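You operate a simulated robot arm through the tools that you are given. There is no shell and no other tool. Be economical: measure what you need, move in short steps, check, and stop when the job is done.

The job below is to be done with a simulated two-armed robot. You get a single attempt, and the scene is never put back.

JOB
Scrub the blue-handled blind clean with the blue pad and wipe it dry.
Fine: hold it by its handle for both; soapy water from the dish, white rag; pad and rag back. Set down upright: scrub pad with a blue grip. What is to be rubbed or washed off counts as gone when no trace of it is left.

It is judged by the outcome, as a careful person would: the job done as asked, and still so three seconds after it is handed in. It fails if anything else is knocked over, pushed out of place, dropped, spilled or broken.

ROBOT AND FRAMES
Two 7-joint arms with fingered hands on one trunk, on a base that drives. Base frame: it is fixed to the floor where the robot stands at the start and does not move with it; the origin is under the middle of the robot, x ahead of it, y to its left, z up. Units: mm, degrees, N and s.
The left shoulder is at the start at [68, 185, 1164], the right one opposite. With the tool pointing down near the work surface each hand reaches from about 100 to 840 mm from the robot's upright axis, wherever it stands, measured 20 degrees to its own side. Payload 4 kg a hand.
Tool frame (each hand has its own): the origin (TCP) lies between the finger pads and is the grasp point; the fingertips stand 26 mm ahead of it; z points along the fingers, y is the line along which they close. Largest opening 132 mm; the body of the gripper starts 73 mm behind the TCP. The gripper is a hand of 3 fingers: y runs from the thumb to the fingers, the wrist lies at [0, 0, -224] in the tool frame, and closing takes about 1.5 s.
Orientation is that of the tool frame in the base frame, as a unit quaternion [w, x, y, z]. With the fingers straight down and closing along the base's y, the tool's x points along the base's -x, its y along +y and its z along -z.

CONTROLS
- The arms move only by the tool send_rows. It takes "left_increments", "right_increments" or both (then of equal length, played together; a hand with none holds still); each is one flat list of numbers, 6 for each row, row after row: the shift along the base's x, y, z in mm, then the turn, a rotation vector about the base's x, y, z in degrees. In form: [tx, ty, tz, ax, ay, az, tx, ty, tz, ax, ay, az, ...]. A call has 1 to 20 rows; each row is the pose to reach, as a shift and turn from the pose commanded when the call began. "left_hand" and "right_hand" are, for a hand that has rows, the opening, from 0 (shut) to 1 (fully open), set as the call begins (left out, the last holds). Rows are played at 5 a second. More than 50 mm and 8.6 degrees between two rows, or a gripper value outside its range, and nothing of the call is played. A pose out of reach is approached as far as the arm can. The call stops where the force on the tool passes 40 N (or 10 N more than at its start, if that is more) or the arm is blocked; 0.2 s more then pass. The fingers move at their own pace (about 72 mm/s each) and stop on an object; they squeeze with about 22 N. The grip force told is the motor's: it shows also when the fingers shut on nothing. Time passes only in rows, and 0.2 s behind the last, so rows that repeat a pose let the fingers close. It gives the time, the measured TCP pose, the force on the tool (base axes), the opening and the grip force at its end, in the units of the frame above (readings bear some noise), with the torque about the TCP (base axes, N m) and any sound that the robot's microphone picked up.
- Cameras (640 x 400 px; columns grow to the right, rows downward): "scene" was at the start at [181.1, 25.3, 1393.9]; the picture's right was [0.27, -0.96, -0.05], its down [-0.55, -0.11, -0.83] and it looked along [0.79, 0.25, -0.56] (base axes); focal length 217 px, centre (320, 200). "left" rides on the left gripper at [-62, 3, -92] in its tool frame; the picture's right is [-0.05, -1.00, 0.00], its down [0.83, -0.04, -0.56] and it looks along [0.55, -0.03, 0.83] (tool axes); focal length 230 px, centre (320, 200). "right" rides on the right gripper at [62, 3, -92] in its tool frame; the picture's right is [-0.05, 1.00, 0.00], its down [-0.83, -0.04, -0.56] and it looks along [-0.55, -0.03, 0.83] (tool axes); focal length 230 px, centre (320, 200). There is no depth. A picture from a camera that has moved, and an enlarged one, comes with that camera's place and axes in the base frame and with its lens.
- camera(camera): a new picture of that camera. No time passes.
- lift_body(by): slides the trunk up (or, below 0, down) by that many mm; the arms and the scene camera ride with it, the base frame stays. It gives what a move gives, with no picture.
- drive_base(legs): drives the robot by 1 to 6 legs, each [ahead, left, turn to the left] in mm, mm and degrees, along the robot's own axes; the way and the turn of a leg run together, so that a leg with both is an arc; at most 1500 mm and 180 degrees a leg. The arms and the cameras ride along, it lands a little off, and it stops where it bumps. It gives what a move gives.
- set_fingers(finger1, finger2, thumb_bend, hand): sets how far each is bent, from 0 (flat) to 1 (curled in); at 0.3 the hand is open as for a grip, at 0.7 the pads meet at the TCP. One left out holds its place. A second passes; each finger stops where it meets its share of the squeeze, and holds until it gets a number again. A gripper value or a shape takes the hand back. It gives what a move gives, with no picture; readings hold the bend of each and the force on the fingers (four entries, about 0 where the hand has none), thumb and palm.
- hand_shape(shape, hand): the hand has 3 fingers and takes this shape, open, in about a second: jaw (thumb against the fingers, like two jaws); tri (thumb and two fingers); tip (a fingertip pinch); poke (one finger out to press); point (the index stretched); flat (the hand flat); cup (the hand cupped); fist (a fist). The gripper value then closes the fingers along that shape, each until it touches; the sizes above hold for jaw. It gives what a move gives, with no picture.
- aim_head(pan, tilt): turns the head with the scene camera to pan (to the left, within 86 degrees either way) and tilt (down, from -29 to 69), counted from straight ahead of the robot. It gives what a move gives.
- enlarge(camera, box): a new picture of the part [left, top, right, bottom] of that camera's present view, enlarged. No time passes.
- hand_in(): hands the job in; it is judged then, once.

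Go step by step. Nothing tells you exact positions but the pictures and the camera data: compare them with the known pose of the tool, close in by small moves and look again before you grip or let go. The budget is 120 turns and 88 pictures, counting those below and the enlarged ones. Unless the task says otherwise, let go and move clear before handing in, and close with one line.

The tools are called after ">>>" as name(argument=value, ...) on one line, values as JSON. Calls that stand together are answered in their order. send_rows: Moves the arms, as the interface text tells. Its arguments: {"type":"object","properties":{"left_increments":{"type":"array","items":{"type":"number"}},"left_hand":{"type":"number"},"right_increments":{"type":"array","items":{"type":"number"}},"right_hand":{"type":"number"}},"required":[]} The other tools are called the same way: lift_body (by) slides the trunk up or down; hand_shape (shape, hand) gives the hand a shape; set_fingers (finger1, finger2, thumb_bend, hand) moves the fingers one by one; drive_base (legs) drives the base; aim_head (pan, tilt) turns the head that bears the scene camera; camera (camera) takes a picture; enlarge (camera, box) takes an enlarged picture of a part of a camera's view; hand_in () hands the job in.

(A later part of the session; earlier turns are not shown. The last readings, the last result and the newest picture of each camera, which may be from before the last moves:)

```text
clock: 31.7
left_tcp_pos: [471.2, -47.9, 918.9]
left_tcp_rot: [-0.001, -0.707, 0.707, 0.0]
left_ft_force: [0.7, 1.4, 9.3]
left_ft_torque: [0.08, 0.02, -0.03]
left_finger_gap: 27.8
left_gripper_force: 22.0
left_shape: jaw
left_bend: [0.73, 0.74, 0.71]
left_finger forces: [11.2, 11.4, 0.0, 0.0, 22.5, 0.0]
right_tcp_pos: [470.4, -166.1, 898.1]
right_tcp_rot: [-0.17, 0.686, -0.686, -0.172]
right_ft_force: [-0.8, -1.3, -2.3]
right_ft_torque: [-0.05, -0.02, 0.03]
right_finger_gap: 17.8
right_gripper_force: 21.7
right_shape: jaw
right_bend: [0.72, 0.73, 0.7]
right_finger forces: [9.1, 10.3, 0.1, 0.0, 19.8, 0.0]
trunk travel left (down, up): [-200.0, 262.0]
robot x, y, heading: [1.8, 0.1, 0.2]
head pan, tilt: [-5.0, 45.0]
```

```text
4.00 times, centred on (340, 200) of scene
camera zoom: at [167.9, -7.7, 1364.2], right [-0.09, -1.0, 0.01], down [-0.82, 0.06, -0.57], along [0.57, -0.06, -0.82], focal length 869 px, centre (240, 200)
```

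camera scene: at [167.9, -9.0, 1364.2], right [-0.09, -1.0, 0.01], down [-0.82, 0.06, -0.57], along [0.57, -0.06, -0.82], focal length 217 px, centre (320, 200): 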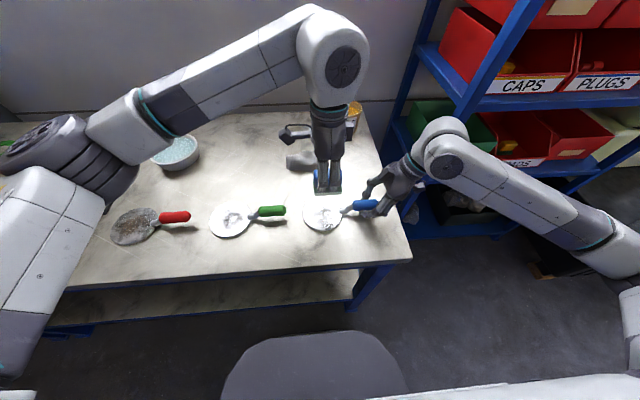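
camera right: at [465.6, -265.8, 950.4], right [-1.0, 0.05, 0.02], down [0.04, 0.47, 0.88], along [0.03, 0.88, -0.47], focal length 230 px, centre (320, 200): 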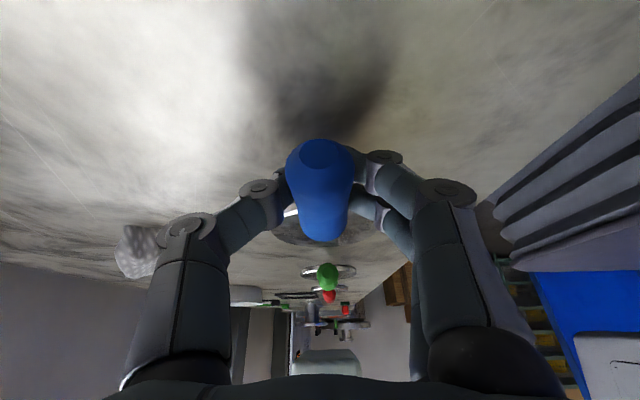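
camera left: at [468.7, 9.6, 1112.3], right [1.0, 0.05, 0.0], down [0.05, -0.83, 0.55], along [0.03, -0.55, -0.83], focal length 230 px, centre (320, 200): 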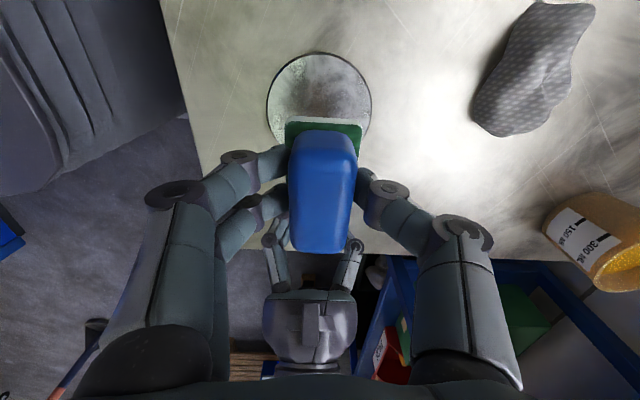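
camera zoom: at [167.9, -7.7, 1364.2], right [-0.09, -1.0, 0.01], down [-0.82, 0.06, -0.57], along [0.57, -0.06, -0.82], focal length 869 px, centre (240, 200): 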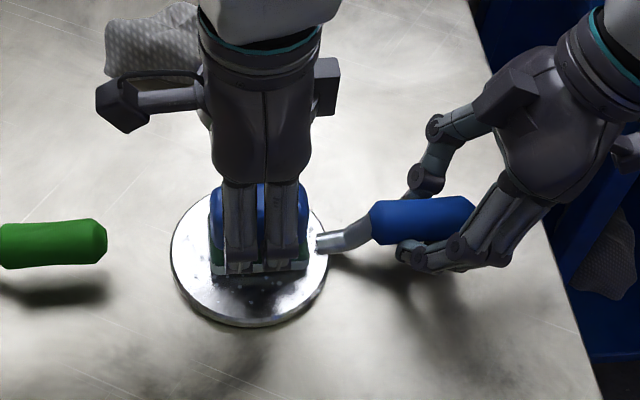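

Pressure is about 9 N, good. I lift the pad and move it aside a bit to see what remains.

>>> send_rows(left_increments=[0, 5, 15, 0, 0, 0, 0, 30, 40, 0, 0, 0, 0, 70, 70, 0, 0, 0, 0, 100, 70, 0, 0, 0])

>>> enlarge(camera="scene", box=[276, 170, 372, 230])

>>> enlarge(camera="left", box=[220, 60, 420, 400])

```text
clock: 32.7
left_tcp_pos: [473.4, 55.8, 990.3]
left_tcp_rot: [0.0, 0.708, -0.707, 0.0]
left_ft_force: [-0.4, -0.7, -0.4]
left_ft_torque: [0.0, 0.01, -0.01]
left_finger_gap: 27.3
left_gripper_force: 22.2
left_shape: jaw
left_bend: [0.73, 0.73, 0.71]
left_finger forces: [10.5, 10.4, 0.0, 0.0, 20.8, 0.0]
right_tcp_pos: [470.4, -167.0, 896.1]
right_tcp_rot: [0.171, -0.686, 0.686, 0.171]
right_ft_force: [-0.2, 0.8, -0.4]
right_ft_torque: [-0.03, 0.03, 0.06]
right_finger_gap: 17.4
right_gripper_force: 21.8
right_shape: jaw
right_bend: [0.72, 0.73, 0.7]
right_finger forces: [8.1, 9.9, 0.0, 0.1, 18.7, 0.1]
trunk travel left (down, up): [-200.0, 262.0]
robot x, y, heading: [-1.9, -1.5, 0.1]
head pan, tilt: [-5.0, 45.0]
```

```text
6.67 times, centred on (324, 200) of scene
camera zoom: at [168.2, -6.6, 1364.1], right [-0.09, -1.0, 0.02], down [-0.82, 0.06, -0.57], along [0.57, -0.06, -0.82], focal length 1448 px, centre (293, 200)
```

zoom: 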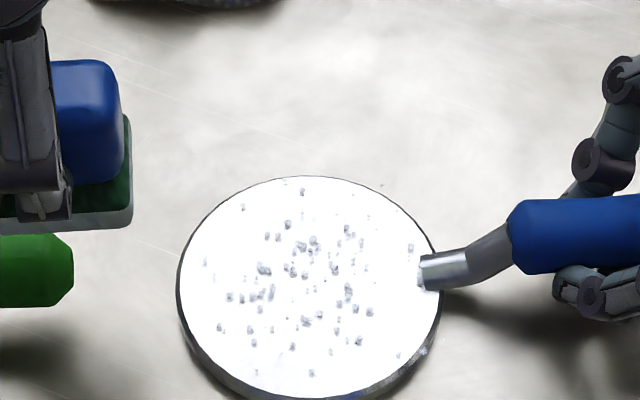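

```text
1.18 times, centred on (320, 230) of left
camera zoom: at [471.4, 117.4, 1081.1], right [1.0, 0.05, 0.0], down [0.04, -0.83, 0.56], along [0.03, -0.55, -0.83], focal length 271 px, centre (320, 165)
```

zoom: 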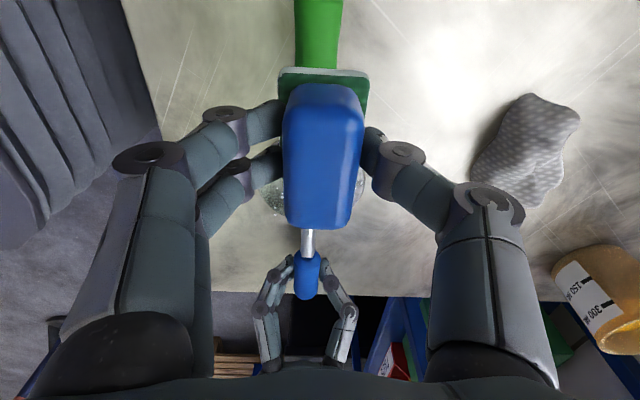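

The disc looks much cleaner in the glare, with droplets. I check it from a non-glare angle with the left camera.

>>> send_rows(left_increments=[0, -20, 30, 0, 0, 0, 0, -60, 50, 0, 0, 0, 0, -100, 50, 0, 0, 0, 0, -125, 50, 0, 0, 0])

>>> enlarge(camera="left", box=[240, 30, 400, 130])

```text
clock: 33.7
left_tcp_pos: [471.6, -72.6, 1038.4]
left_tcp_rot: [-0.001, 0.708, -0.706, 0.0]
left_ft_force: [-0.4, 0.4, -1.3]
left_ft_torque: [0.04, -0.01, 0.01]
left_finger_gap: 27.5
left_gripper_force: 21.9
left_shape: jaw
left_bend: [0.73, 0.73, 0.71]
left_finger forces: [10.3, 10.2, 0.1, 0.1, 20.5, 0.0]
right_tcp_pos: [470.3, -166.5, 898.3]
right_tcp_rot: [0.17, -0.686, 0.686, 0.171]
right_ft_force: [0.8, -0.4, 0.7]
right_ft_torque: [0.02, 0.07, 0.02]
right_finger_gap: 17.3
right_gripper_force: 22.2
right_shape: jaw
right_bend: [0.72, 0.73, 0.7]
right_finger forces: [8.0, 9.8, 0.0, 0.1, 18.7, 0.0]
trunk travel left (down, up): [-200.0, 262.0]
robot x, y, heading: [-4.1, -3.8, 0.0]
head pan, tilt: [-5.0, 45.0]
```

```text
4.00 times, centred on (320, 80) of left
camera zoom: at [469.3, -11.2, 1130.1], right [1.0, 0.05, 0.0], down [0.04, -0.83, 0.55], along [0.03, -0.55, -0.83], focal length 920 px, centre (320, 680)
```

zoom: 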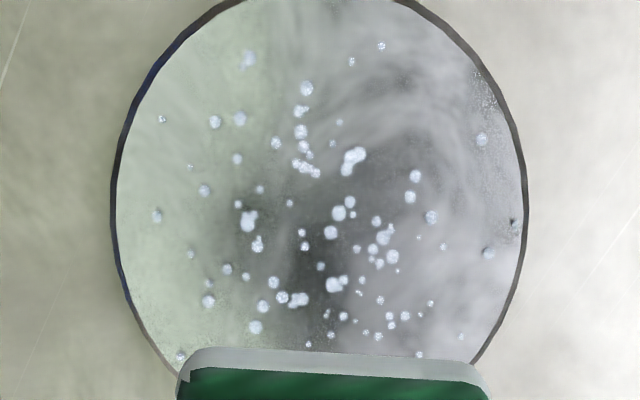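

Dirt is gone except maybe a faint grain at the rims; I do a second pass around the rim for thoroughness.

>>> send_rows(left_increments=[0, 24, -45, 0, 0, 0, 0, 24, -90, 0, 0, 0, 0, 24, -112, 0, 0, 0, 0, 24, -121, 0, 0, 0, -20, 24, -121, 0, 0, 0, -33, 15, -121, 0, 0, 0, -34, 34, -121, 0, 0, 0, -20, 44, -121, 0, 0, 0, 0, 48, -121, 0, 0, 0, 20, 44, -121, 0, 0, 0, 34, 34, -121, 0, 0, 0, 35, 14, -121, 0, 0, 0, 20, 18, -121, 0, 0, 0, 0, 17, -121, 0, 0, 0, -22, 18, -121, 0, 0, 0, 0, 32, -121, 0, 0, 0, 30, 26, -121, 0, 0, 0, 0, 26, -121, 0, 0, 0, -30, 24, -121, 0, 0, 0, 0, 28, -120, 0, 0, 0])

>>> send_rows(left_increments=[0, 0, 20, 0, 0, 0, 0, -20, 60, 0, 0, 0, 0, -40, 90, 0, 0, 0, 0, -55, 120, 0, 0, 0])

>>> enlarge(camera="left", box=[240, 30, 400, 130])

```text
refused: row 1 steps farther than a row can; nothing moved
```

```text
clock: 34.7
left_tcp_pos: [469.6, -129.9, 1159.4]
left_tcp_rot: [0.001, -0.707, 0.708, 0.001]
left_ft_force: [-0.1, -1.5, -0.5]
left_ft_torque: [0.04, -0.02, 0.0]
left_finger_gap: 27.4
left_gripper_force: 21.9
left_shape: jaw
left_bend: [0.73, 0.73, 0.71]
left_finger forces: [10.3, 10.0, 0.0, 0.0, 20.3, 0.0]
right_tcp_pos: [469.9, -167.1, 898.4]
right_tcp_rot: [-0.171, 0.686, -0.686, -0.172]
right_ft_force: [0.3, -0.6, -0.5]
right_ft_torque: [0.0, 0.04, 0.02]
right_finger_gap: 17.5
right_gripper_force: 22.5
right_shape: jaw
right_bend: [0.72, 0.73, 0.7]
right_finger forces: [8.0, 9.8, 0.0, 0.1, 18.6, 0.0]
trunk travel left (down, up): [-200.0, 262.0]
robot x, y, heading: [-0.8, -0.4, 0.1]
head pan, tilt: [-5.0, 45.0]
```

```text
4.00 times, centred on (320, 80) of left
camera zoom: at [469.2, -68.2, 1252.0], right [1.0, 0.05, 0.0], down [0.04, -0.83, 0.55], along [0.03, -0.55, -0.83], focal length 920 px, centre (320, 680)
```

zoom: 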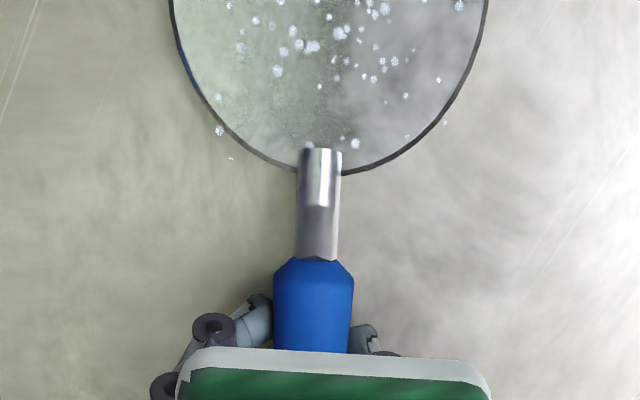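

The scrub call was refused for step size and only the safe lift ran; it did show the neck side. Now I redo the second scrub with smaller steps.

>>> send_rows(left_increments=[0, 16, -40, 0, 0, 0, 0, 35, -80, 0, 0, 0, 0, 55, -120, 0, 0, 0, 0, 75, -160, 0, 0, 0, 0, 79, -200, 0, 0, 0, 0, 79, -228, 0, 0, 0, 0, 79, -238, 0, 0, 0])

>>> send_rows(left_increments=[0, 0, -3, 0, 0, 0, -20, 0, -3, 0, 0, 0, -33, -10, -3, 0, 0, 0, -34, 9, -3, 0, 0, 0, -20, 20, -3, 0, 0, 0, 0, 24, -3, 0, 0, 0, 20, 20, -3, 0, 0, 0, 34, 10, -3, 0, 0, 0, 35, -11, -3, 0, 0, 0, 20, -8, -3, 0, 0, 0, 0, -8, -3, 0, 0, 0, -20, -8, -3, 0, 0, 0, 0, -8, -3, 0, 0, 0, 15, -8, -3, 0, 0, 0, 0, 10, -3, 0, 0, 0, -20, 0, -3, 0, 0, 0, 0, 0, -3, 0, 0, 0, 20, 0, -3, 0, 0, 0, 0, 0, -3, 0, 0, 0])

```text
clock: 36.3
left_tcp_pos: [469.5, -48.5, 919.4]
left_tcp_rot: [0.001, 0.707, -0.707, 0.0]
left_ft_force: [-1.1, 0.0, -0.3]
left_ft_torque: [0.01, -0.04, 0.02]
left_finger_gap: 27.1
left_gripper_force: 21.8
left_shape: jaw
left_bend: [0.73, 0.73, 0.71]
left_finger forces: [10.1, 10.0, 0.0, 0.0, 20.1, 0.0]
right_tcp_pos: [470.9, -166.2, 896.8]
right_tcp_rot: [-0.172, 0.686, -0.686, -0.171]
right_ft_force: [-0.3, 0.2, -0.1]
right_ft_torque: [0.01, 0.03, -0.01]
right_finger_gap: 17.6
right_gripper_force: 22.3
right_shape: jaw
right_bend: [0.72, 0.73, 0.7]
right_finger forces: [8.0, 9.8, 0.1, 0.0, 18.5, 0.0]
trunk travel left (down, up): [-200.0, 262.0]
robot x, y, heading: [-0.0, -1.1, 0.0]
head pan, tilt: [-5.0, 45.0]
```

```text
clock: 40.3
left_tcp_pos: [471.9, -47.7, 916.9]
left_tcp_rot: [-0.001, 0.708, -0.706, 0.0]
left_ft_force: [5.7, 1.1, 14.5]
left_ft_torque: [0.02, -0.13, 0.0]
left_finger_gap: 28.3
left_gripper_force: 22.3
left_shape: jaw
left_bend: [0.74, 0.74, 0.71]
left_finger forces: [10.5, 10.5, 0.0, 0.0, 26.3, 0.0]
right_tcp_pos: [469.9, -167.2, 898.8]
right_tcp_rot: [0.171, -0.686, 0.686, 0.172]
right_ft_force: [-2.1, -0.4, -2.2]
right_ft_torque: [-0.03, 0.06, 0.02]
right_finger_gap: 17.3
right_gripper_force: 21.7
right_shape: jaw
right_bend: [0.71, 0.73, 0.7]
right_finger forces: [9.3, 10.7, 0.0, 0.1, 18.7, 0.0]
trunk travel left (down, up): [-200.0, 262.0]
robot x, y, heading: [0.9, 1.8, 0.0]
head pan, tilt: [-5.0, 45.0]
```

Now I retreat with the pad, then lift the blind with the right hand and tilt it to inspect its underside.

>>> send_rows(left_increments=[0, 5, 20, 0, 0, 0, 0, 30, 55, 0, 0, 0, 0, 70, 85, 0, 0, 0, 20, 110, 110, 0, 0, 0, 60, 140, 120, 0, 0, 0, 100, 170, 130, 0, 0, 0])

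>>> send_rows(right_increments=[0, 0, 20, 0, 0, 0, 0, 0, 50, 0, 0, 0, 0, 0, 90, 0, 8, 0, 0, 0, 130, 0, 16, 0, 0, 0, 160, 0, 24, 0, 0, 0, 180, 0, 32, 0, 0, 0, 190, 0, 40, 0, 0, 0, 190, 0, 48, 0, 0, 0, 190, 0, 56, 0, 0, 0, 190, 0, 64, 0])

>>> camera(camera="scene")

```text
refused: row 4 steps farther than a row can; nothing moved
```

```text
clock: 40.8
left_tcp_pos: [473.1, -47.7, 921.4]
left_tcp_rot: [0.001, 0.707, -0.707, 0.003]
left_ft_force: [-0.9, 4.4, 18.7]
left_ft_torque: [0.0, 0.16, -0.02]
left_finger_gap: 29.4
left_gripper_force: 22.1
left_shape: jaw
left_bend: [0.74, 0.74, 0.71]
left_finger forces: [12.4, 12.6, 0.0, 0.0, 22.7, 0.0]
right_tcp_pos: [469.1, -166.4, 919.5]
right_tcp_rot: [0.167, -0.686, 0.687, 0.173]
right_ft_force: [0.7, 0.1, -11.9]
right_ft_torque: [-0.15, -0.04, 0.0]
right_finger_gap: 16.8
right_gripper_force: 22.2
right_shape: jaw
right_bend: [0.72, 0.72, 0.7]
right_finger forces: [8.5, 9.5, 0.1, 0.1, 19.7, 0.0]
trunk travel left (down, up): [-200.0, 262.0]
robot x, y, heading: [-2.1, 3.3, 0.0]
head pan, tilt: [-5.0, 45.0]
stopped in row 2 (left hand): the force on the tool passed its limit (the readings are from after the stop); the commanded pose is now the measured one
```

```text
50 pictures are left
camera scene: at [167.5, -7.2, 1364.1], right [-0.09, -1.0, 0.01], down [-0.82, 0.06, -0.57], along [0.57, -0.06, -0.82], focal length 217 px, centre (320, 200)
```

scene: 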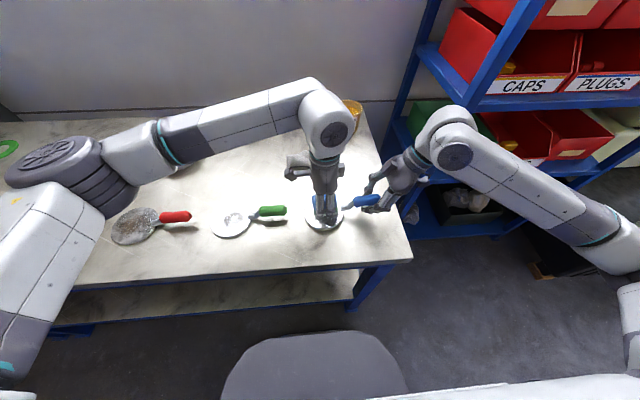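

I must not chain dependent moves: the right hand lifted against the pad and stopped safely. I raise the left hand straight up now, in small steps.

>>> send_rows(left_increments=[0, 2, 20, 0, 0, 0, 0, 10, 50, 0, 0, 0, 0, 30, 80, 0, 0, 0, 0, 60, 105, 0, 0, 0, 0, 95, 125, 0, 0, 0, 10, 135, 130, 0, 0, 0])

>>> camera(camera="scene")

>>> camera(camera="left")

```text
clock: 42.2
left_tcp_pos: [484.4, 87.2, 1047.8]
left_tcp_rot: [0.001, 0.708, -0.707, 0.002]
left_ft_force: [0.1, 0.0, -1.2]
left_ft_torque: [-0.02, 0.02, 0.02]
left_finger_gap: 27.8
left_gripper_force: 21.8
left_shape: jaw
left_bend: [0.73, 0.73, 0.71]
left_finger forces: [10.7, 10.2, 0.0, 0.1, 20.9, 0.0]
right_tcp_pos: [470.1, -165.7, 921.4]
right_tcp_rot: [0.168, -0.686, 0.687, 0.171]
right_ft_force: [0.2, 1.7, -4.1]
right_ft_torque: [-0.06, 0.02, 0.02]
right_finger_gap: 16.5
right_gripper_force: 22.4
right_shape: jaw
right_bend: [0.72, 0.72, 0.71]
right_finger forces: [6.4, 10.5, 0.0, 0.0, 16.7, 0.0]
trunk travel left (down, up): [-200.0, 262.0]
robot x, y, heading: [-0.8, -0.0, 0.2]
head pan, tilt: [-5.0, 45.0]
```

```text
49 pictures are left
camera scene: at [168.4, -5.5, 1364.1], right [-0.09, -1.0, 0.02], down [-0.82, 0.06, -0.57], along [0.57, -0.06, -0.82], focal length 217 px, centre (320, 200)
```

scene: 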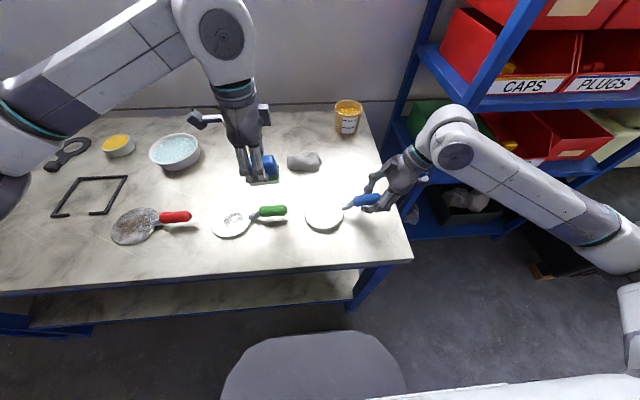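

```text
48 pictures are left
camera left: at [481.8, 149.0, 1140.6], right [1.0, 0.05, 0.0], down [0.04, -0.83, 0.56], along [0.03, -0.56, -0.83], focal length 230 px, centre (320, 200)
```

left: 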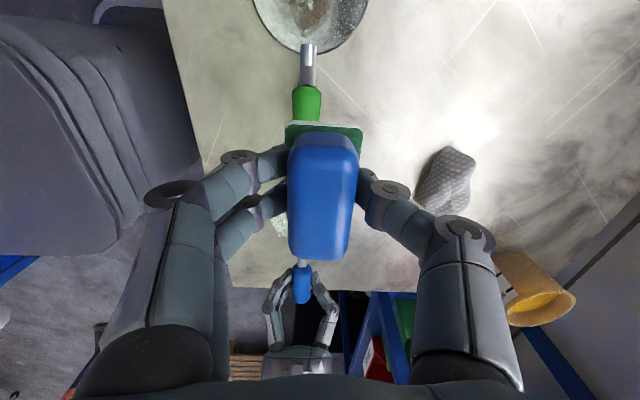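

All in order. Now I lift the blind and tilt it about the handle axis so its underside faces the scene camera.

>>> send_rows(right_increments=[0, 0, 20, 0, 0, 0, 0, 0, 50, 0, 0, 0, 0, 0, 80, 0, 8, 0, 0, 0, 110, 0, 16, 0, 0, 0, 130, 0, 24, 0, 0, 0, 150, 0, 32, 0, 0, 0, 150, 0, 40, 0, 0, 0, 150, 0, 48, 0, 0, 0, 150, 0, 56, 0])

>>> camera(camera="scene")

```text
clock: 44.2
left_tcp_pos: [485.0, 85.1, 1048.4]
left_tcp_rot: [0.001, 0.707, -0.707, 0.001]
left_ft_force: [-0.1, -0.4, -0.1]
left_ft_torque: [0.02, -0.01, 0.0]
left_finger_gap: 28.0
left_gripper_force: 22.2
left_shape: jaw
left_bend: [0.73, 0.73, 0.71]
left_finger forces: [10.7, 10.2, 0.0, 0.0, 20.9, 0.0]
right_tcp_pos: [471.0, -166.4, 1070.4]
right_tcp_rot: [-0.174, -0.524, 0.686, 0.474]
right_ft_force: [0.0, -0.4, -5.9]
right_ft_torque: [-0.18, -0.33, 0.0]
right_finger_gap: 13.7
right_gripper_force: 22.4
right_shape: jaw
right_bend: [0.74, 0.71, 0.73]
right_finger forces: [0.0, 12.2, 0.1, 0.0, 15.5, 0.0]
trunk travel left (down, up): [-200.0, 262.0]
robot x, y, heading: [-0.9, 2.1, -0.1]
head pan, tilt: [-5.0, 45.0]
```

```text
47 pictures are left
camera scene: at [169.1, -7.1, 1364.0], right [-0.09, -1.0, 0.02], down [-0.82, 0.06, -0.57], along [0.57, -0.06, -0.82], focal length 217 px, centre (320, 200)
```

scene: 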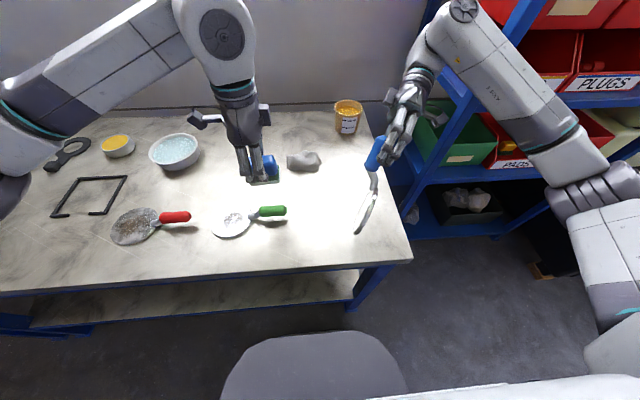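

The blind is drooping in the grip, so I bring it straight back down right away, reversing the tilt.

>>> send_rows(right_increments=[0, 0, -10, 0, -8, 0, 0, 0, -20, 0, -16, 0, 0, 0, -40, 0, -24, 0, 0, 0, -55, 0, -32, 0, 0, 0, -70, 0, -40, 0, 0, 0, -80, 0, -48, 0, 0, 0, -85, 0, -56, 0])

>>> camera(camera="scene")

>>> camera(camera="right")

```text
clock: 45.8
left_tcp_pos: [483.5, 84.5, 1048.9]
left_tcp_rot: [-0.001, 0.708, -0.706, 0.001]
left_ft_force: [0.4, -1.0, -0.2]
left_ft_torque: [-0.01, -0.01, -0.02]
left_finger_gap: 27.8
left_gripper_force: 21.7
left_shape: jaw
left_bend: [0.73, 0.73, 0.71]
left_finger forces: [10.7, 10.2, 0.0, 0.1, 20.8, 0.0]
right_tcp_pos: [470.1, -165.2, 986.5]
right_tcp_rot: [-0.169, 0.687, -0.686, -0.171]
right_ft_force: [0.0, 0.1, 0.3]
right_ft_torque: [0.0, -0.02, -0.02]
right_finger_gap: 10.0
right_gripper_force: 22.1
right_shape: jaw
right_bend: [0.74, 0.76, 0.73]
right_finger forces: [0.1, 0.1, 0.1, 0.1, 0.1, 0.0]
trunk travel left (down, up): [-200.0, 262.0]
robot x, y, heading: [-1.6, 1.1, 0.1]
head pan, tilt: [-5.0, 45.0]
```

```text
46 pictures are left
camera scene: at [167.2, -7.3, 1364.4], right [-0.09, -1.0, 0.01], down [-0.82, 0.06, -0.57], along [0.57, -0.06, -0.82], focal length 217 px, centre (320, 200)
```

scene: 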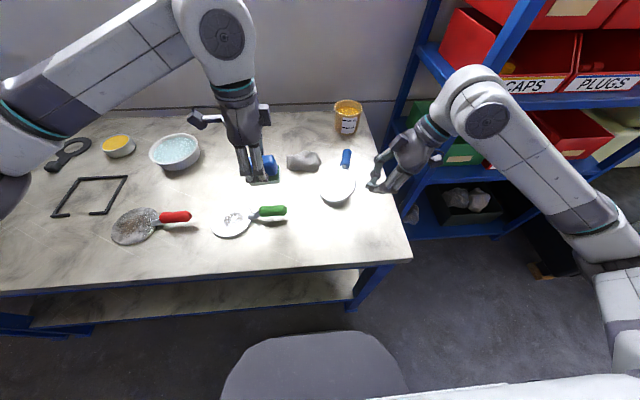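

```text
45 pictures are left
camera right: at [465.9, -264.2, 1039.1], right [-1.0, 0.05, 0.03], down [0.04, 0.47, 0.88], along [0.03, 0.88, -0.48], focal length 230 px, centre (320, 200)
```

right: 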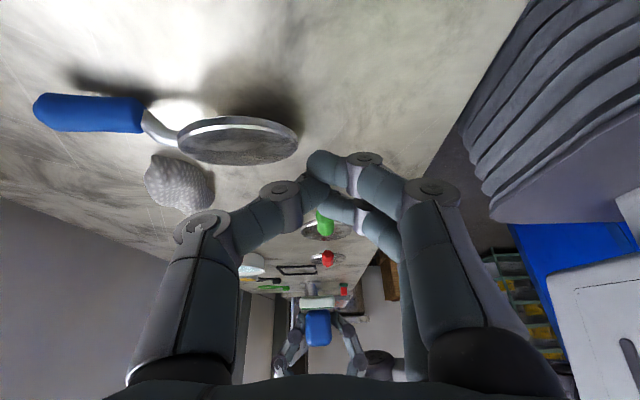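

The blind slipped out of the grip and landed on the table, handle now pointing away. I check how it lies and its condition.

>>> enlarge(camera="scene", box=[286, 135, 382, 215])

>>> enlarge(camera="right", box=[20, 70, 320, 220])

```text
5.00 times, centred on (334, 175) of scene
camera zoom: at [167.2, -7.3, 1364.4], right [-0.09, -1.0, 0.01], down [-0.82, 0.06, -0.57], along [0.57, -0.06, -0.82], focal length 1086 px, centre (250, 325)
```

zoom: 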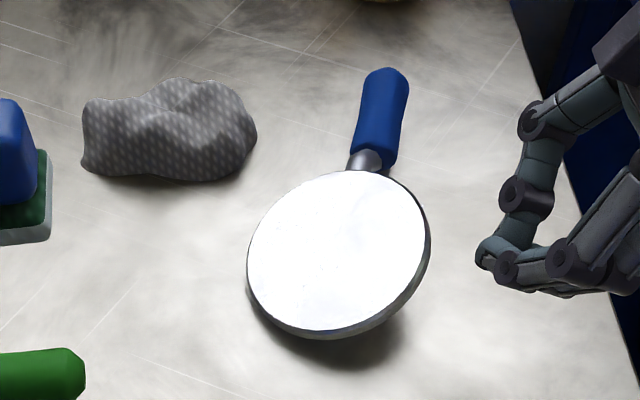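

```text
2.13 times, centred on (170, 145) of right
camera zoom: at [465.9, -264.2, 1039.1], right [-1.0, 0.05, 0.03], down [0.04, 0.47, 0.88], along [0.03, 0.88, -0.48], focal length 491 px, centre (640, 317)
```

zoom: 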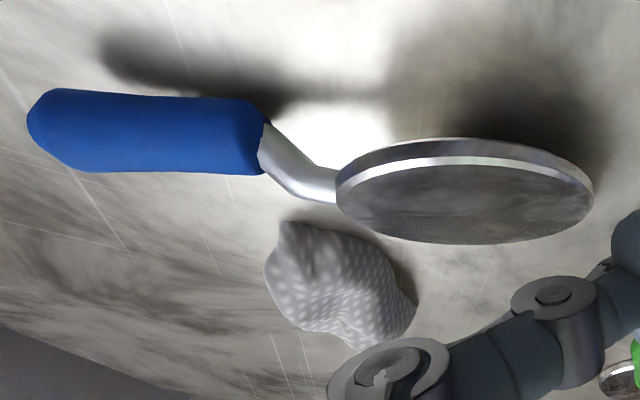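

It looks flipped, with the handle resting low. I raise the right hand clear and look again once settled.

>>> send_rows(right_increments=[0, 0, 30, -7, 0, 0, 0, -10, 60, -14, 0, 0, 0, -20, 90, -21, 0, 0, 0, -30, 110, -28, 0, 0], right_hand=1)

>>> enlarge(camera="scene", box=[286, 135, 382, 215])

>>> camera(camera="right")

```text
clock: 46.8
left_tcp_pos: [482.0, 86.7, 1050.1]
left_tcp_rot: [0.0, 0.708, -0.706, 0.002]
left_ft_force: [-0.1, 0.9, -0.8]
left_ft_torque: [0.01, 0.01, -0.01]
left_finger_gap: 28.0
left_gripper_force: 21.7
left_shape: jaw
left_bend: [0.73, 0.73, 0.71]
left_finger forces: [10.7, 10.2, 0.1, 0.0, 20.8, 0.0]
right_tcp_pos: [470.0, -196.2, 1095.8]
right_tcp_rot: [-0.003, -0.706, 0.708, -0.001]
right_ft_force: [0.1, 0.3, -0.9]
right_ft_torque: [0.01, -0.01, 0.0]
right_finger_gap: 132.0
right_gripper_force: 0.1
right_shape: jaw
right_bend: [0.3, 0.3, 0.3]
right_finger forces: [0.0, 0.0, 0.0, 0.1, 0.0, 0.0]
trunk travel left (down, up): [-200.0, 262.0]
robot x, y, heading: [-1.0, 0.1, 0.3]
head pan, tilt: [-5.0, 45.0]
```

```text
5.00 times, centred on (334, 175) of scene
camera zoom: at [167.2, -6.2, 1364.4], right [-0.09, -1.0, 0.02], down [-0.82, 0.06, -0.57], along [0.57, -0.06, -0.82], focal length 1086 px, centre (250, 325)
```

zoom: 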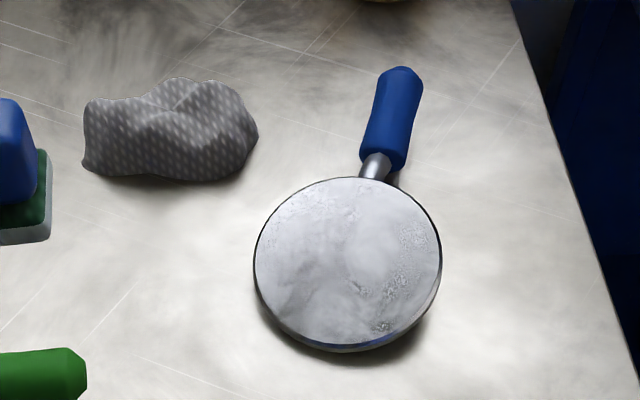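

```text
41 pictures are left
camera right: at [466.2, -257.5, 1189.4], right [-1.0, 0.05, 0.0], down [0.05, 0.83, 0.55], along [0.03, 0.55, -0.83], focal length 230 px, centre (320, 200)
```

right: 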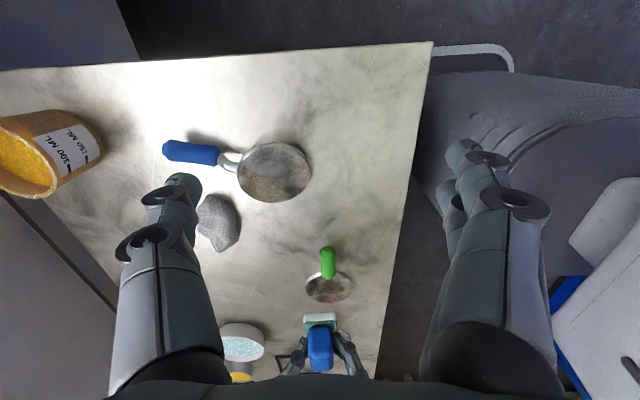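

>>> enlarge(camera="right", box=[220, 130, 330, 210])

>>> enlarge(camera="scene", box=[320, 160, 360, 192])

```text
5.00 times, centred on (275, 170) of right
camera zoom: at [466.2, -257.5, 1189.4], right [-1.0, 0.05, 0.0], down [0.05, 0.83, 0.55], along [0.03, 0.55, -0.83], focal length 1150 px, centre (545, 350)
```

zoom: 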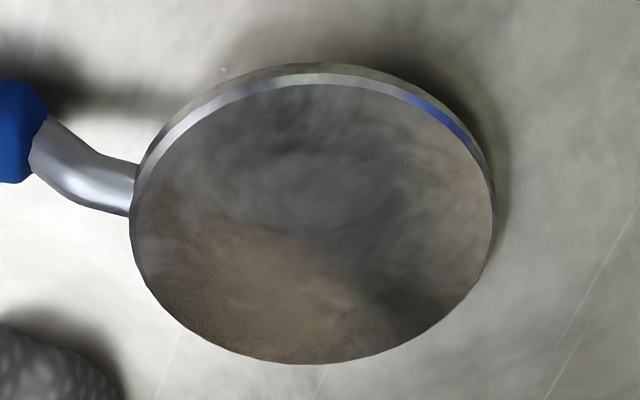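

```text
12.50 times, centred on (340, 176) of scene
camera zoom: at [167.2, -6.2, 1364.4], right [-0.09, -1.0, 0.02], down [-0.82, 0.06, -0.57], along [0.57, -0.06, -0.82], focal length 2715 px, centre (70, 500)
```

zoom: 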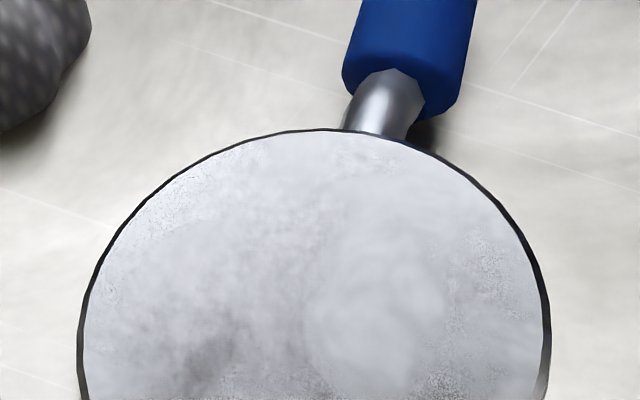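

The blind lies flipped: handle centre around (655, -143, 880), neck at (605, -125, 886). I'll first back the left hand off, then bring the right hand, half open and yawed to the handle, above its neck-side end.

>>> send_rows(left_increments=[0, 12, 0, 0, 0, 0, 0, 24, 0, 0, 0, 0, 0, 36, 0, 0, 0, 0, 0, 48, 0, 0, 0, 0, 0, 60, 0, 0, 0, 0, 0, 72, 0, 0, 0, 0, 0, 84, 0, 0, 0, 0, 0, 96, 0, 0, 0, 0, 0, 108, 0, 0, 0, 0, 0, 120, 0, 0, 0, 0, 0, 132, 0, 0, 0, 0, 0, 144, 0, 0, 0, 0, 0, 156, 0, 0, 0, 0, 0, 168, 0, 0, 0, 0], right_increments=[12, 4, -7, 0, 0, -7.9, 24, 9, -14, 0, 0, -15.8, 35, 13, -21, 0, 0, -23.7, 47, 17, -27, 0, 0, -31.6, 59, 21, -34, 0, 0, -39.5, 71, 26, -41, 0, 0, -47.4, 82, 30, -48, 0, 0, -55.3, 94, 34, -55, 0, 0, -63.2, 106, 39, -62, 0, 0, -71.1, 118, 43, -69, 0, 0, -79, 130, 47, -75, 0, 0, -86.9, 141, 51, -82, 0, 0, -94.8, 153, 56, -89, 0, 0, -102.7, 165, 60, -96, 0, 0, -110.6], right_hand=0.5)

>>> camera(camera="right")

```text
clock: 49.8
left_tcp_pos: [483.5, 258.3, 1048.4]
left_tcp_rot: [-0.001, -0.707, 0.707, -0.002]
left_ft_force: [0.3, -0.3, -0.3]
left_ft_torque: [-0.02, 0.02, -0.04]
left_finger_gap: 28.0
left_gripper_force: 22.0
left_shape: jaw
left_bend: [0.73, 0.73, 0.71]
left_finger forces: [10.8, 10.1, 0.0, 0.0, 20.9, 0.0]
right_tcp_pos: [634.6, -137.2, 999.9]
right_tcp_rot: [-0.001, 0.181, 0.983, 0.002]
right_ft_force: [0.0, 0.0, 0.3]
right_ft_torque: [0.01, -0.03, -0.03]
right_finger_gap: 66.5
right_gripper_force: 0.2
right_shape: jaw
right_bend: [0.73, 0.73, 0.7]
right_finger forces: [0.0, 0.0, 0.1, 0.0, 0.0, 0.0]
trunk travel left (down, up): [-200.0, 262.0]
robot x, y, heading: [-2.4, -2.6, -0.2]
head pan, tilt: [-5.0, 45.0]
```

```text
38 pictures are left
camera right: at [577.5, -112.7, 1092.7], right [0.4, 0.91, 0.0], down [0.76, -0.34, 0.55], along [0.51, -0.22, -0.83], focal length 230 px, centre (320, 200)
```

right: 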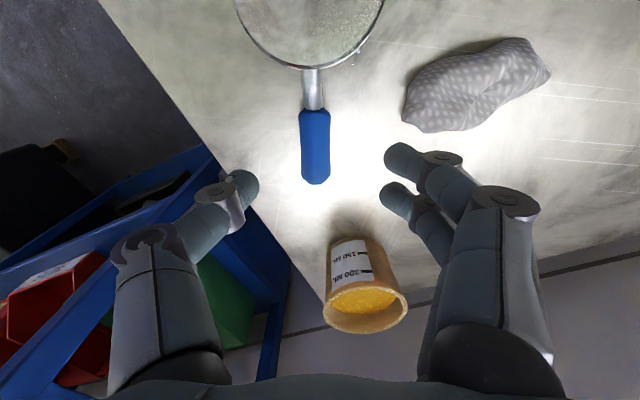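

Alignment with the handle axis is good; I shift 4 mm and descend to its neck-side end.

>>> send_rows(right_increments=[-1, -4, -40, 0, 0, 0, -1, -4, -75, 0, 0, 0, -1, -4, -95, 0, 0, 0, -1, -4, -104, 0, 0, 0, -1, -4, -109, 0, 0, 0, -1, -4, -112, 0, 0, 0])

>>> camera(camera="right")

>>> enlarge(camera="scene", box=[296, 105, 424, 205])

```text
clock: 51.2
left_tcp_pos: [484.1, 257.6, 1049.2]
left_tcp_rot: [0.001, 0.708, -0.707, 0.002]
left_ft_force: [-0.7, 0.0, -0.8]
left_ft_torque: [0.02, 0.01, 0.0]
left_finger_gap: 28.0
left_gripper_force: 22.8
left_shape: jaw
left_bend: [0.73, 0.73, 0.71]
left_finger forces: [10.7, 10.3, 0.1, 0.1, 20.9, 0.1]
right_tcp_pos: [635.2, -142.6, 886.6]
right_tcp_rot: [-0.001, 0.18, 0.984, 0.003]
right_ft_force: [-0.1, -0.1, 0.3]
right_ft_torque: [-0.03, -0.02, 0.01]
right_finger_gap: 66.8
right_gripper_force: 0.0
right_shape: jaw
right_bend: [0.73, 0.73, 0.7]
right_finger forces: [0.0, 0.1, 0.0, 0.0, 0.1, 0.0]
trunk travel left (down, up): [-200.0, 262.0]
robot x, y, heading: [0.3, -0.7, 0.2]
head pan, tilt: [-5.0, 45.0]
```

```text
37 pictures are left
camera right: at [576.7, -117.8, 980.0], right [0.4, 0.92, 0.0], down [0.76, -0.34, 0.55], along [0.51, -0.22, -0.83], focal length 230 px, centre (320, 200)
```

right: 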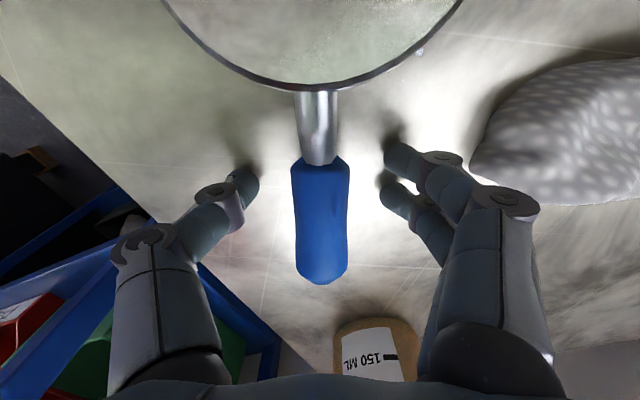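

```text
4.00 times, centred on (360, 155) of scene
camera zoom: at [168.2, -7.0, 1364.2], right [-0.09, -1.0, 0.02], down [-0.82, 0.06, -0.57], along [0.57, -0.06, -0.82], focal length 869 px, centre (160, 380)
```

zoom: 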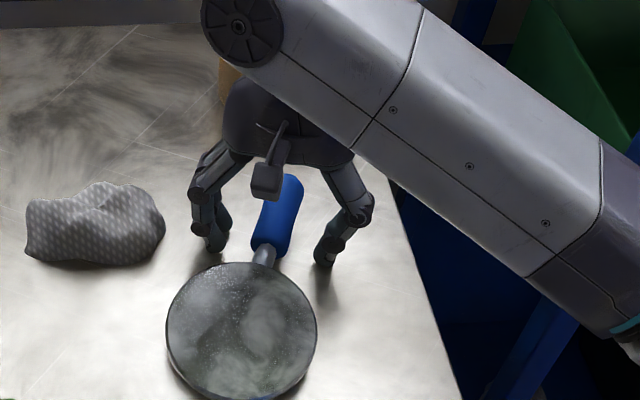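

Handle is centred between the fingers near its neck end. Closing.

>>> send_rows(right_increments=[0, 0, 0, 0, 0, 0, 0, 0, 0, 0, 0, 0, 0, 0, 0, 0, 0, 0, 0, 0, 0, 0, 0, 0, 0, 0, 0, 0, 0, 0, 0, 0, 0, 0, 0, 0], right_hand=0)

>>> camera(camera="right")

```text
clock: 52.6
left_tcp_pos: [483.5, 258.0, 1049.2]
left_tcp_rot: [0.001, 0.708, -0.706, 0.002]
left_ft_force: [0.2, 0.8, 0.1]
left_ft_torque: [0.0, 0.01, 0.02]
left_finger_gap: 28.0
left_gripper_force: 22.3
left_shape: jaw
left_bend: [0.73, 0.73, 0.71]
left_finger forces: [10.7, 10.2, 0.0, 0.0, 20.9, 0.0]
right_tcp_pos: [634.0, -142.3, 886.4]
right_tcp_rot: [-0.001, 0.179, 0.984, 0.002]
right_ft_force: [0.2, -0.5, -0.1]
right_ft_torque: [0.01, 0.05, -0.04]
right_finger_gap: 19.5
right_gripper_force: 21.8
right_shape: jaw
right_bend: [0.73, 0.72, 0.7]
right_finger forces: [9.8, 8.5, 0.0, 0.0, 20.2, 0.0]
trunk travel left (down, up): [-200.0, 262.0]
robot x, y, heading: [1.5, -1.0, 0.2]
head pan, tilt: [-5.0, 45.0]
```

```text
35 pictures are left
camera right: at [576.7, -117.9, 979.7], right [0.4, 0.92, 0.0], down [0.76, -0.34, 0.55], along [0.51, -0.22, -0.83], focal length 230 px, centre (320, 200)
```

right: 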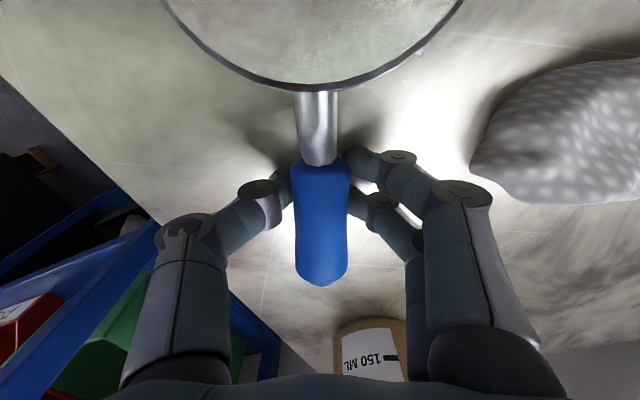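

Good grip (19.5 mm chord, balanced). I raise the blind along an arc about its far rim so that it stands up on the rim.

>>> send_rows(right_increments=[-5, 2, 22, 0, 0, 0, -12, 5, 41, 0, 0, 0, -22, 9, 60, 0, 0, 0, -33, 14, 77, 0, 0, 0, -47, 20, 92, 0, 0, 0, -61, 26, 105, 0, 0, 0, -61, 26, 105, 0, 0, 0])

>>> enlarge(camera="scene", box=[272, 85, 432, 225])

```text
clock: 54.2
left_tcp_pos: [483.6, 256.6, 1048.9]
left_tcp_rot: [0.001, 0.708, -0.706, 0.001]
left_ft_force: [0.0, 0.2, -0.5]
left_ft_torque: [0.0, 0.02, -0.02]
left_finger_gap: 27.7
left_gripper_force: 21.9
left_shape: jaw
left_bend: [0.73, 0.73, 0.71]
left_finger forces: [10.7, 10.2, 0.0, 0.0, 20.9, 0.0]
right_tcp_pos: [574.3, -115.1, 993.0]
right_tcp_rot: [-0.002, 0.179, 0.984, 0.003]
right_ft_force: [-0.1, 0.6, -4.1]
right_ft_torque: [0.0, -0.14, -0.03]
right_finger_gap: 16.3
right_gripper_force: 21.6
right_shape: jaw
right_bend: [0.72, 0.75, 0.72]
right_finger forces: [13.4, 1.9, 0.1, 0.0, 14.9, 0.0]
trunk travel left (down, up): [-200.0, 262.0]
robot x, y, heading: [1.0, -4.4, -0.2]
head pan, tilt: [-5.0, 45.0]
```

```text
2.86 times, centred on (352, 155) of scene
camera zoom: at [169.0, -7.0, 1364.0], right [-0.09, -1.0, 0.02], down [-0.82, 0.06, -0.57], along [0.57, -0.06, -0.82], focal length 621 px, centre (229, 329)
```

zoom: 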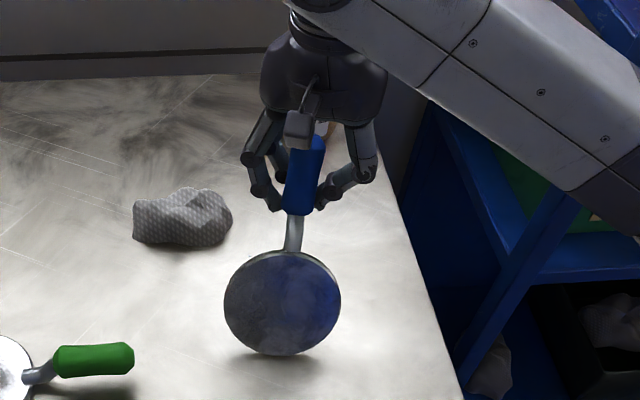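

It stands up nicely, and the back face looks like clean polished metal. I continue to near vertical and lift it just off the table.

>>> send_rows(right_increments=[-17, 7, 10, 0, 0, 0, -34, 14, 18, 0, 0, 0, -52, 22, 26, 0, 0, 0, -68, 29, 35, 0, 0, 0, -68, 29, 50, 0, 0, 0, -68, 29, 50, 0, 0, 0])

>>> enlarge(camera="scene", box=[272, 85, 432, 225])

```text
clock: 55.6
left_tcp_pos: [483.5, 257.3, 1049.9]
left_tcp_rot: [0.001, 0.708, -0.707, 0.002]
left_ft_force: [-0.4, -1.1, -0.3]
left_ft_torque: [0.01, 0.05, 0.0]
left_finger_gap: 28.0
left_gripper_force: 21.9
left_shape: jaw
left_bend: [0.73, 0.73, 0.71]
left_finger forces: [10.8, 10.3, 0.0, 0.0, 20.9, 0.1]
right_tcp_pos: [504.9, -84.9, 1043.6]
right_tcp_rot: [-0.001, 0.179, 0.984, 0.001]
right_ft_force: [0.6, 0.5, -0.4]
right_ft_torque: [0.0, 0.0, -0.04]
right_finger_gap: 10.8
right_gripper_force: 21.6
right_shape: jaw
right_bend: [0.75, 0.75, 0.74]
right_finger forces: [0.0, 0.1, 0.0, 0.0, 0.1, 0.0]
trunk travel left (down, up): [-200.0, 262.0]
robot x, y, heading: [2.7, 4.1, -0.1]
head pan, tilt: [-5.0, 45.0]
```

```text
2.86 times, centred on (352, 155) of scene
camera zoom: at [168.5, -7.0, 1364.1], right [-0.09, -1.0, 0.02], down [-0.82, 0.06, -0.57], along [0.57, -0.06, -0.82], focal length 621 px, centre (229, 329)
```

zoom: 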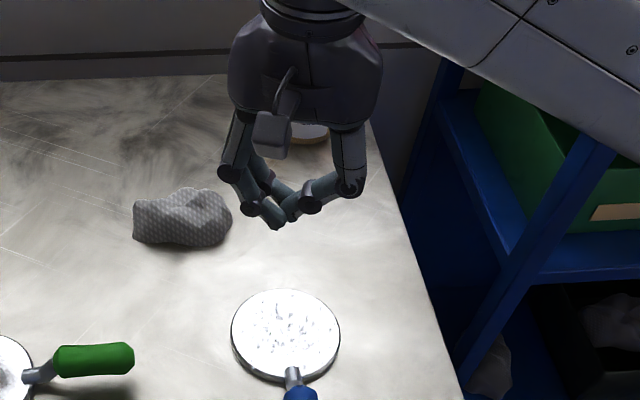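

It tipped over onto the desired side: the wet scrubbed face is up, handle towards the robot. I look at where it lies.

>>> camera(camera="scene")

>>> enlarge(camera="scene", box=[300, 150, 396, 230])

```text
32 pictures are left
camera scene: at [168.5, -7.0, 1364.1], right [-0.09, -1.0, 0.02], down [-0.82, 0.06, -0.57], along [0.57, -0.06, -0.82], focal length 217 px, centre (320, 200)
```

scene: 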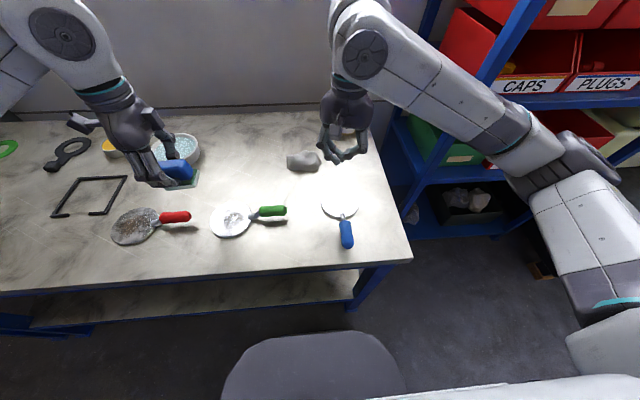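

```text
5.00 times, centred on (348, 190) of scene
camera zoom: at [168.5, -7.0, 1364.1], right [-0.09, -1.0, 0.02], down [-0.82, 0.06, -0.57], along [0.57, -0.06, -0.82], focal length 1086 px, centre (180, 250)
```

zoom: 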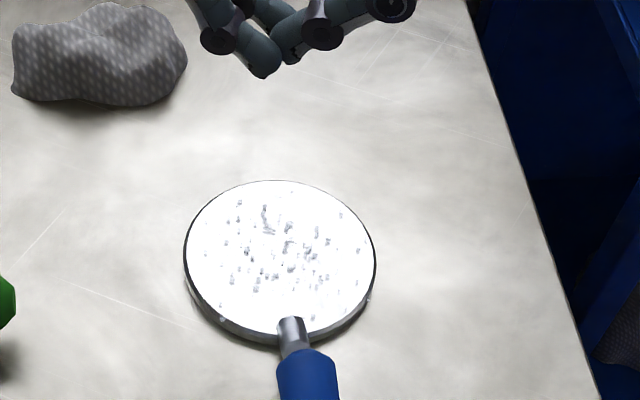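

The blind now lies face up: disc about (500, -97), handle centre about (392, -96). I check the face with the right camera, which looks from another angle.

>>> enlarge(camera="right", box=[240, 60, 400, 160])

```text
4.00 times, centred on (320, 110) of right
camera zoom: at [447.7, -61.1, 1136.6], right [0.4, 0.92, 0.0], down [0.76, -0.34, 0.55], along [0.51, -0.22, -0.83], focal length 920 px, centre (320, 560)
```

zoom: 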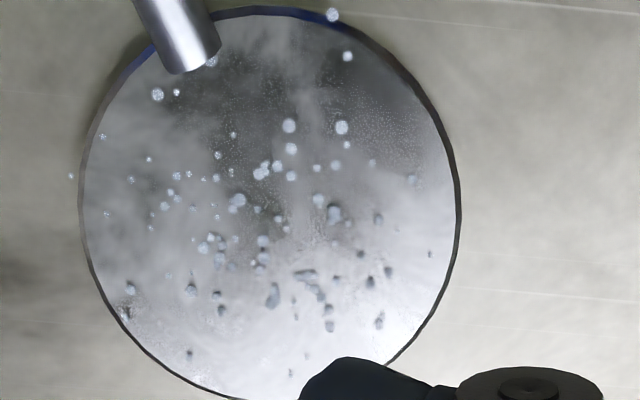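

The face is clean, just wet. I return the pad above its home (661, 198) with the left hand and bring the right hand above the handle with its closing line along y.

>>> send_rows(left_increments=[30, -10, 0, 0, 0, 0, 60, -20, 0, 0, 0, 0, 95, -31, 0, 0, 0, 0, 130, -42, 0, 0, 0, 0, 160, -52, 0, 0, 0, 0, 177, -57, -20, 0, 0, 0, 177, -57, -60, 0, 0, 0, 177, -57, -95, 0, 0, 0, 177, -57, -120, 0, 0, 0], right_increments=[-13, -1, 0, 0, 0, 2.3, -26, -2, 0, 0, 0, 4.6, -40, -4, 0, 0, 0, 6.9, -53, -5, 0, 0, 0, 9.2, -67, -6, 0, 0, 0, 11.5, -80, -7, -10, 0, 0, 13.8, -94, -8, -20, 0, 0, 16.1, -107, -10, -30, 0, 0, 18.4, -120, -11, -40, 0, 0, 20.6], right_hand=0.6)

>>> enlarge(camera="scene", box=[174, 95, 302, 175])

>>> camera(camera="right")

```text
clock: 57.6
left_tcp_pos: [658.3, 199.0, 929.2]
left_tcp_rot: [0.001, 0.707, -0.707, 0.001]
left_ft_force: [0.2, 0.8, -1.2]
left_ft_torque: [0.0, -0.02, 0.0]
left_finger_gap: 28.1
left_gripper_force: 21.8
left_shape: jaw
left_bend: [0.73, 0.73, 0.71]
left_finger forces: [10.6, 10.2, 0.0, 0.0, 20.9, 0.0]
right_tcp_pos: [385.1, -96.4, 1003.0]
right_tcp_rot: [-0.001, -0.001, 1.0, 0.002]
right_ft_force: [0.7, -0.6, 0.6]
right_ft_torque: [-0.05, 0.0, -0.01]
right_finger_gap: 78.7
right_gripper_force: 0.1
right_shape: jaw
right_bend: [0.71, 0.71, 0.71]
right_finger forces: [0.0, 0.0, 0.1, 0.0, 0.0, 0.0]
trunk travel left (down, up): [-200.0, 262.0]
robot x, y, heading: [-1.8, 0.3, 0.2]
head pan, tilt: [-5.0, 45.0]
```

```text
5.00 times, centred on (238, 135) of scene
camera zoom: at [168.3, -6.8, 1364.2], right [-0.09, -1.0, 0.02], down [-0.82, 0.06, -0.57], along [0.57, -0.06, -0.82], focal length 1086 px, centre (730, 525)
```

zoom: 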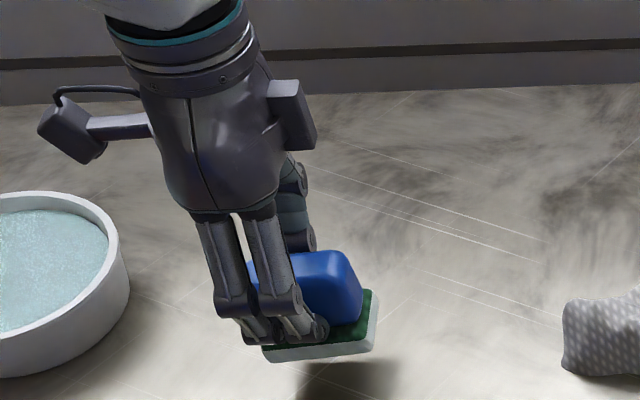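

```text
28 pictures are left
camera right: at [321.8, -93.6, 1096.1], right [0.05, 1.0, 0.0], down [0.83, -0.05, 0.55], along [0.55, -0.03, -0.83], focal length 230 px, centre (320, 200)
```

right: 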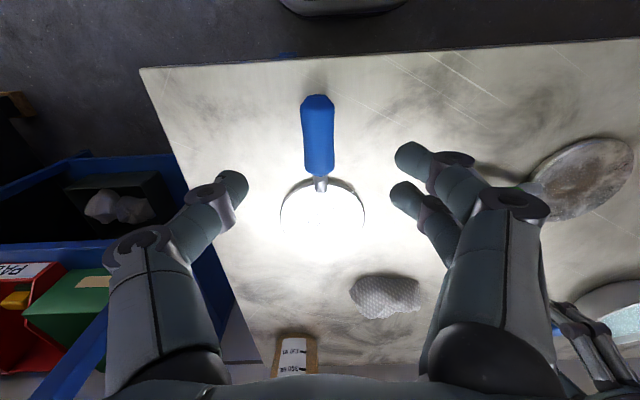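

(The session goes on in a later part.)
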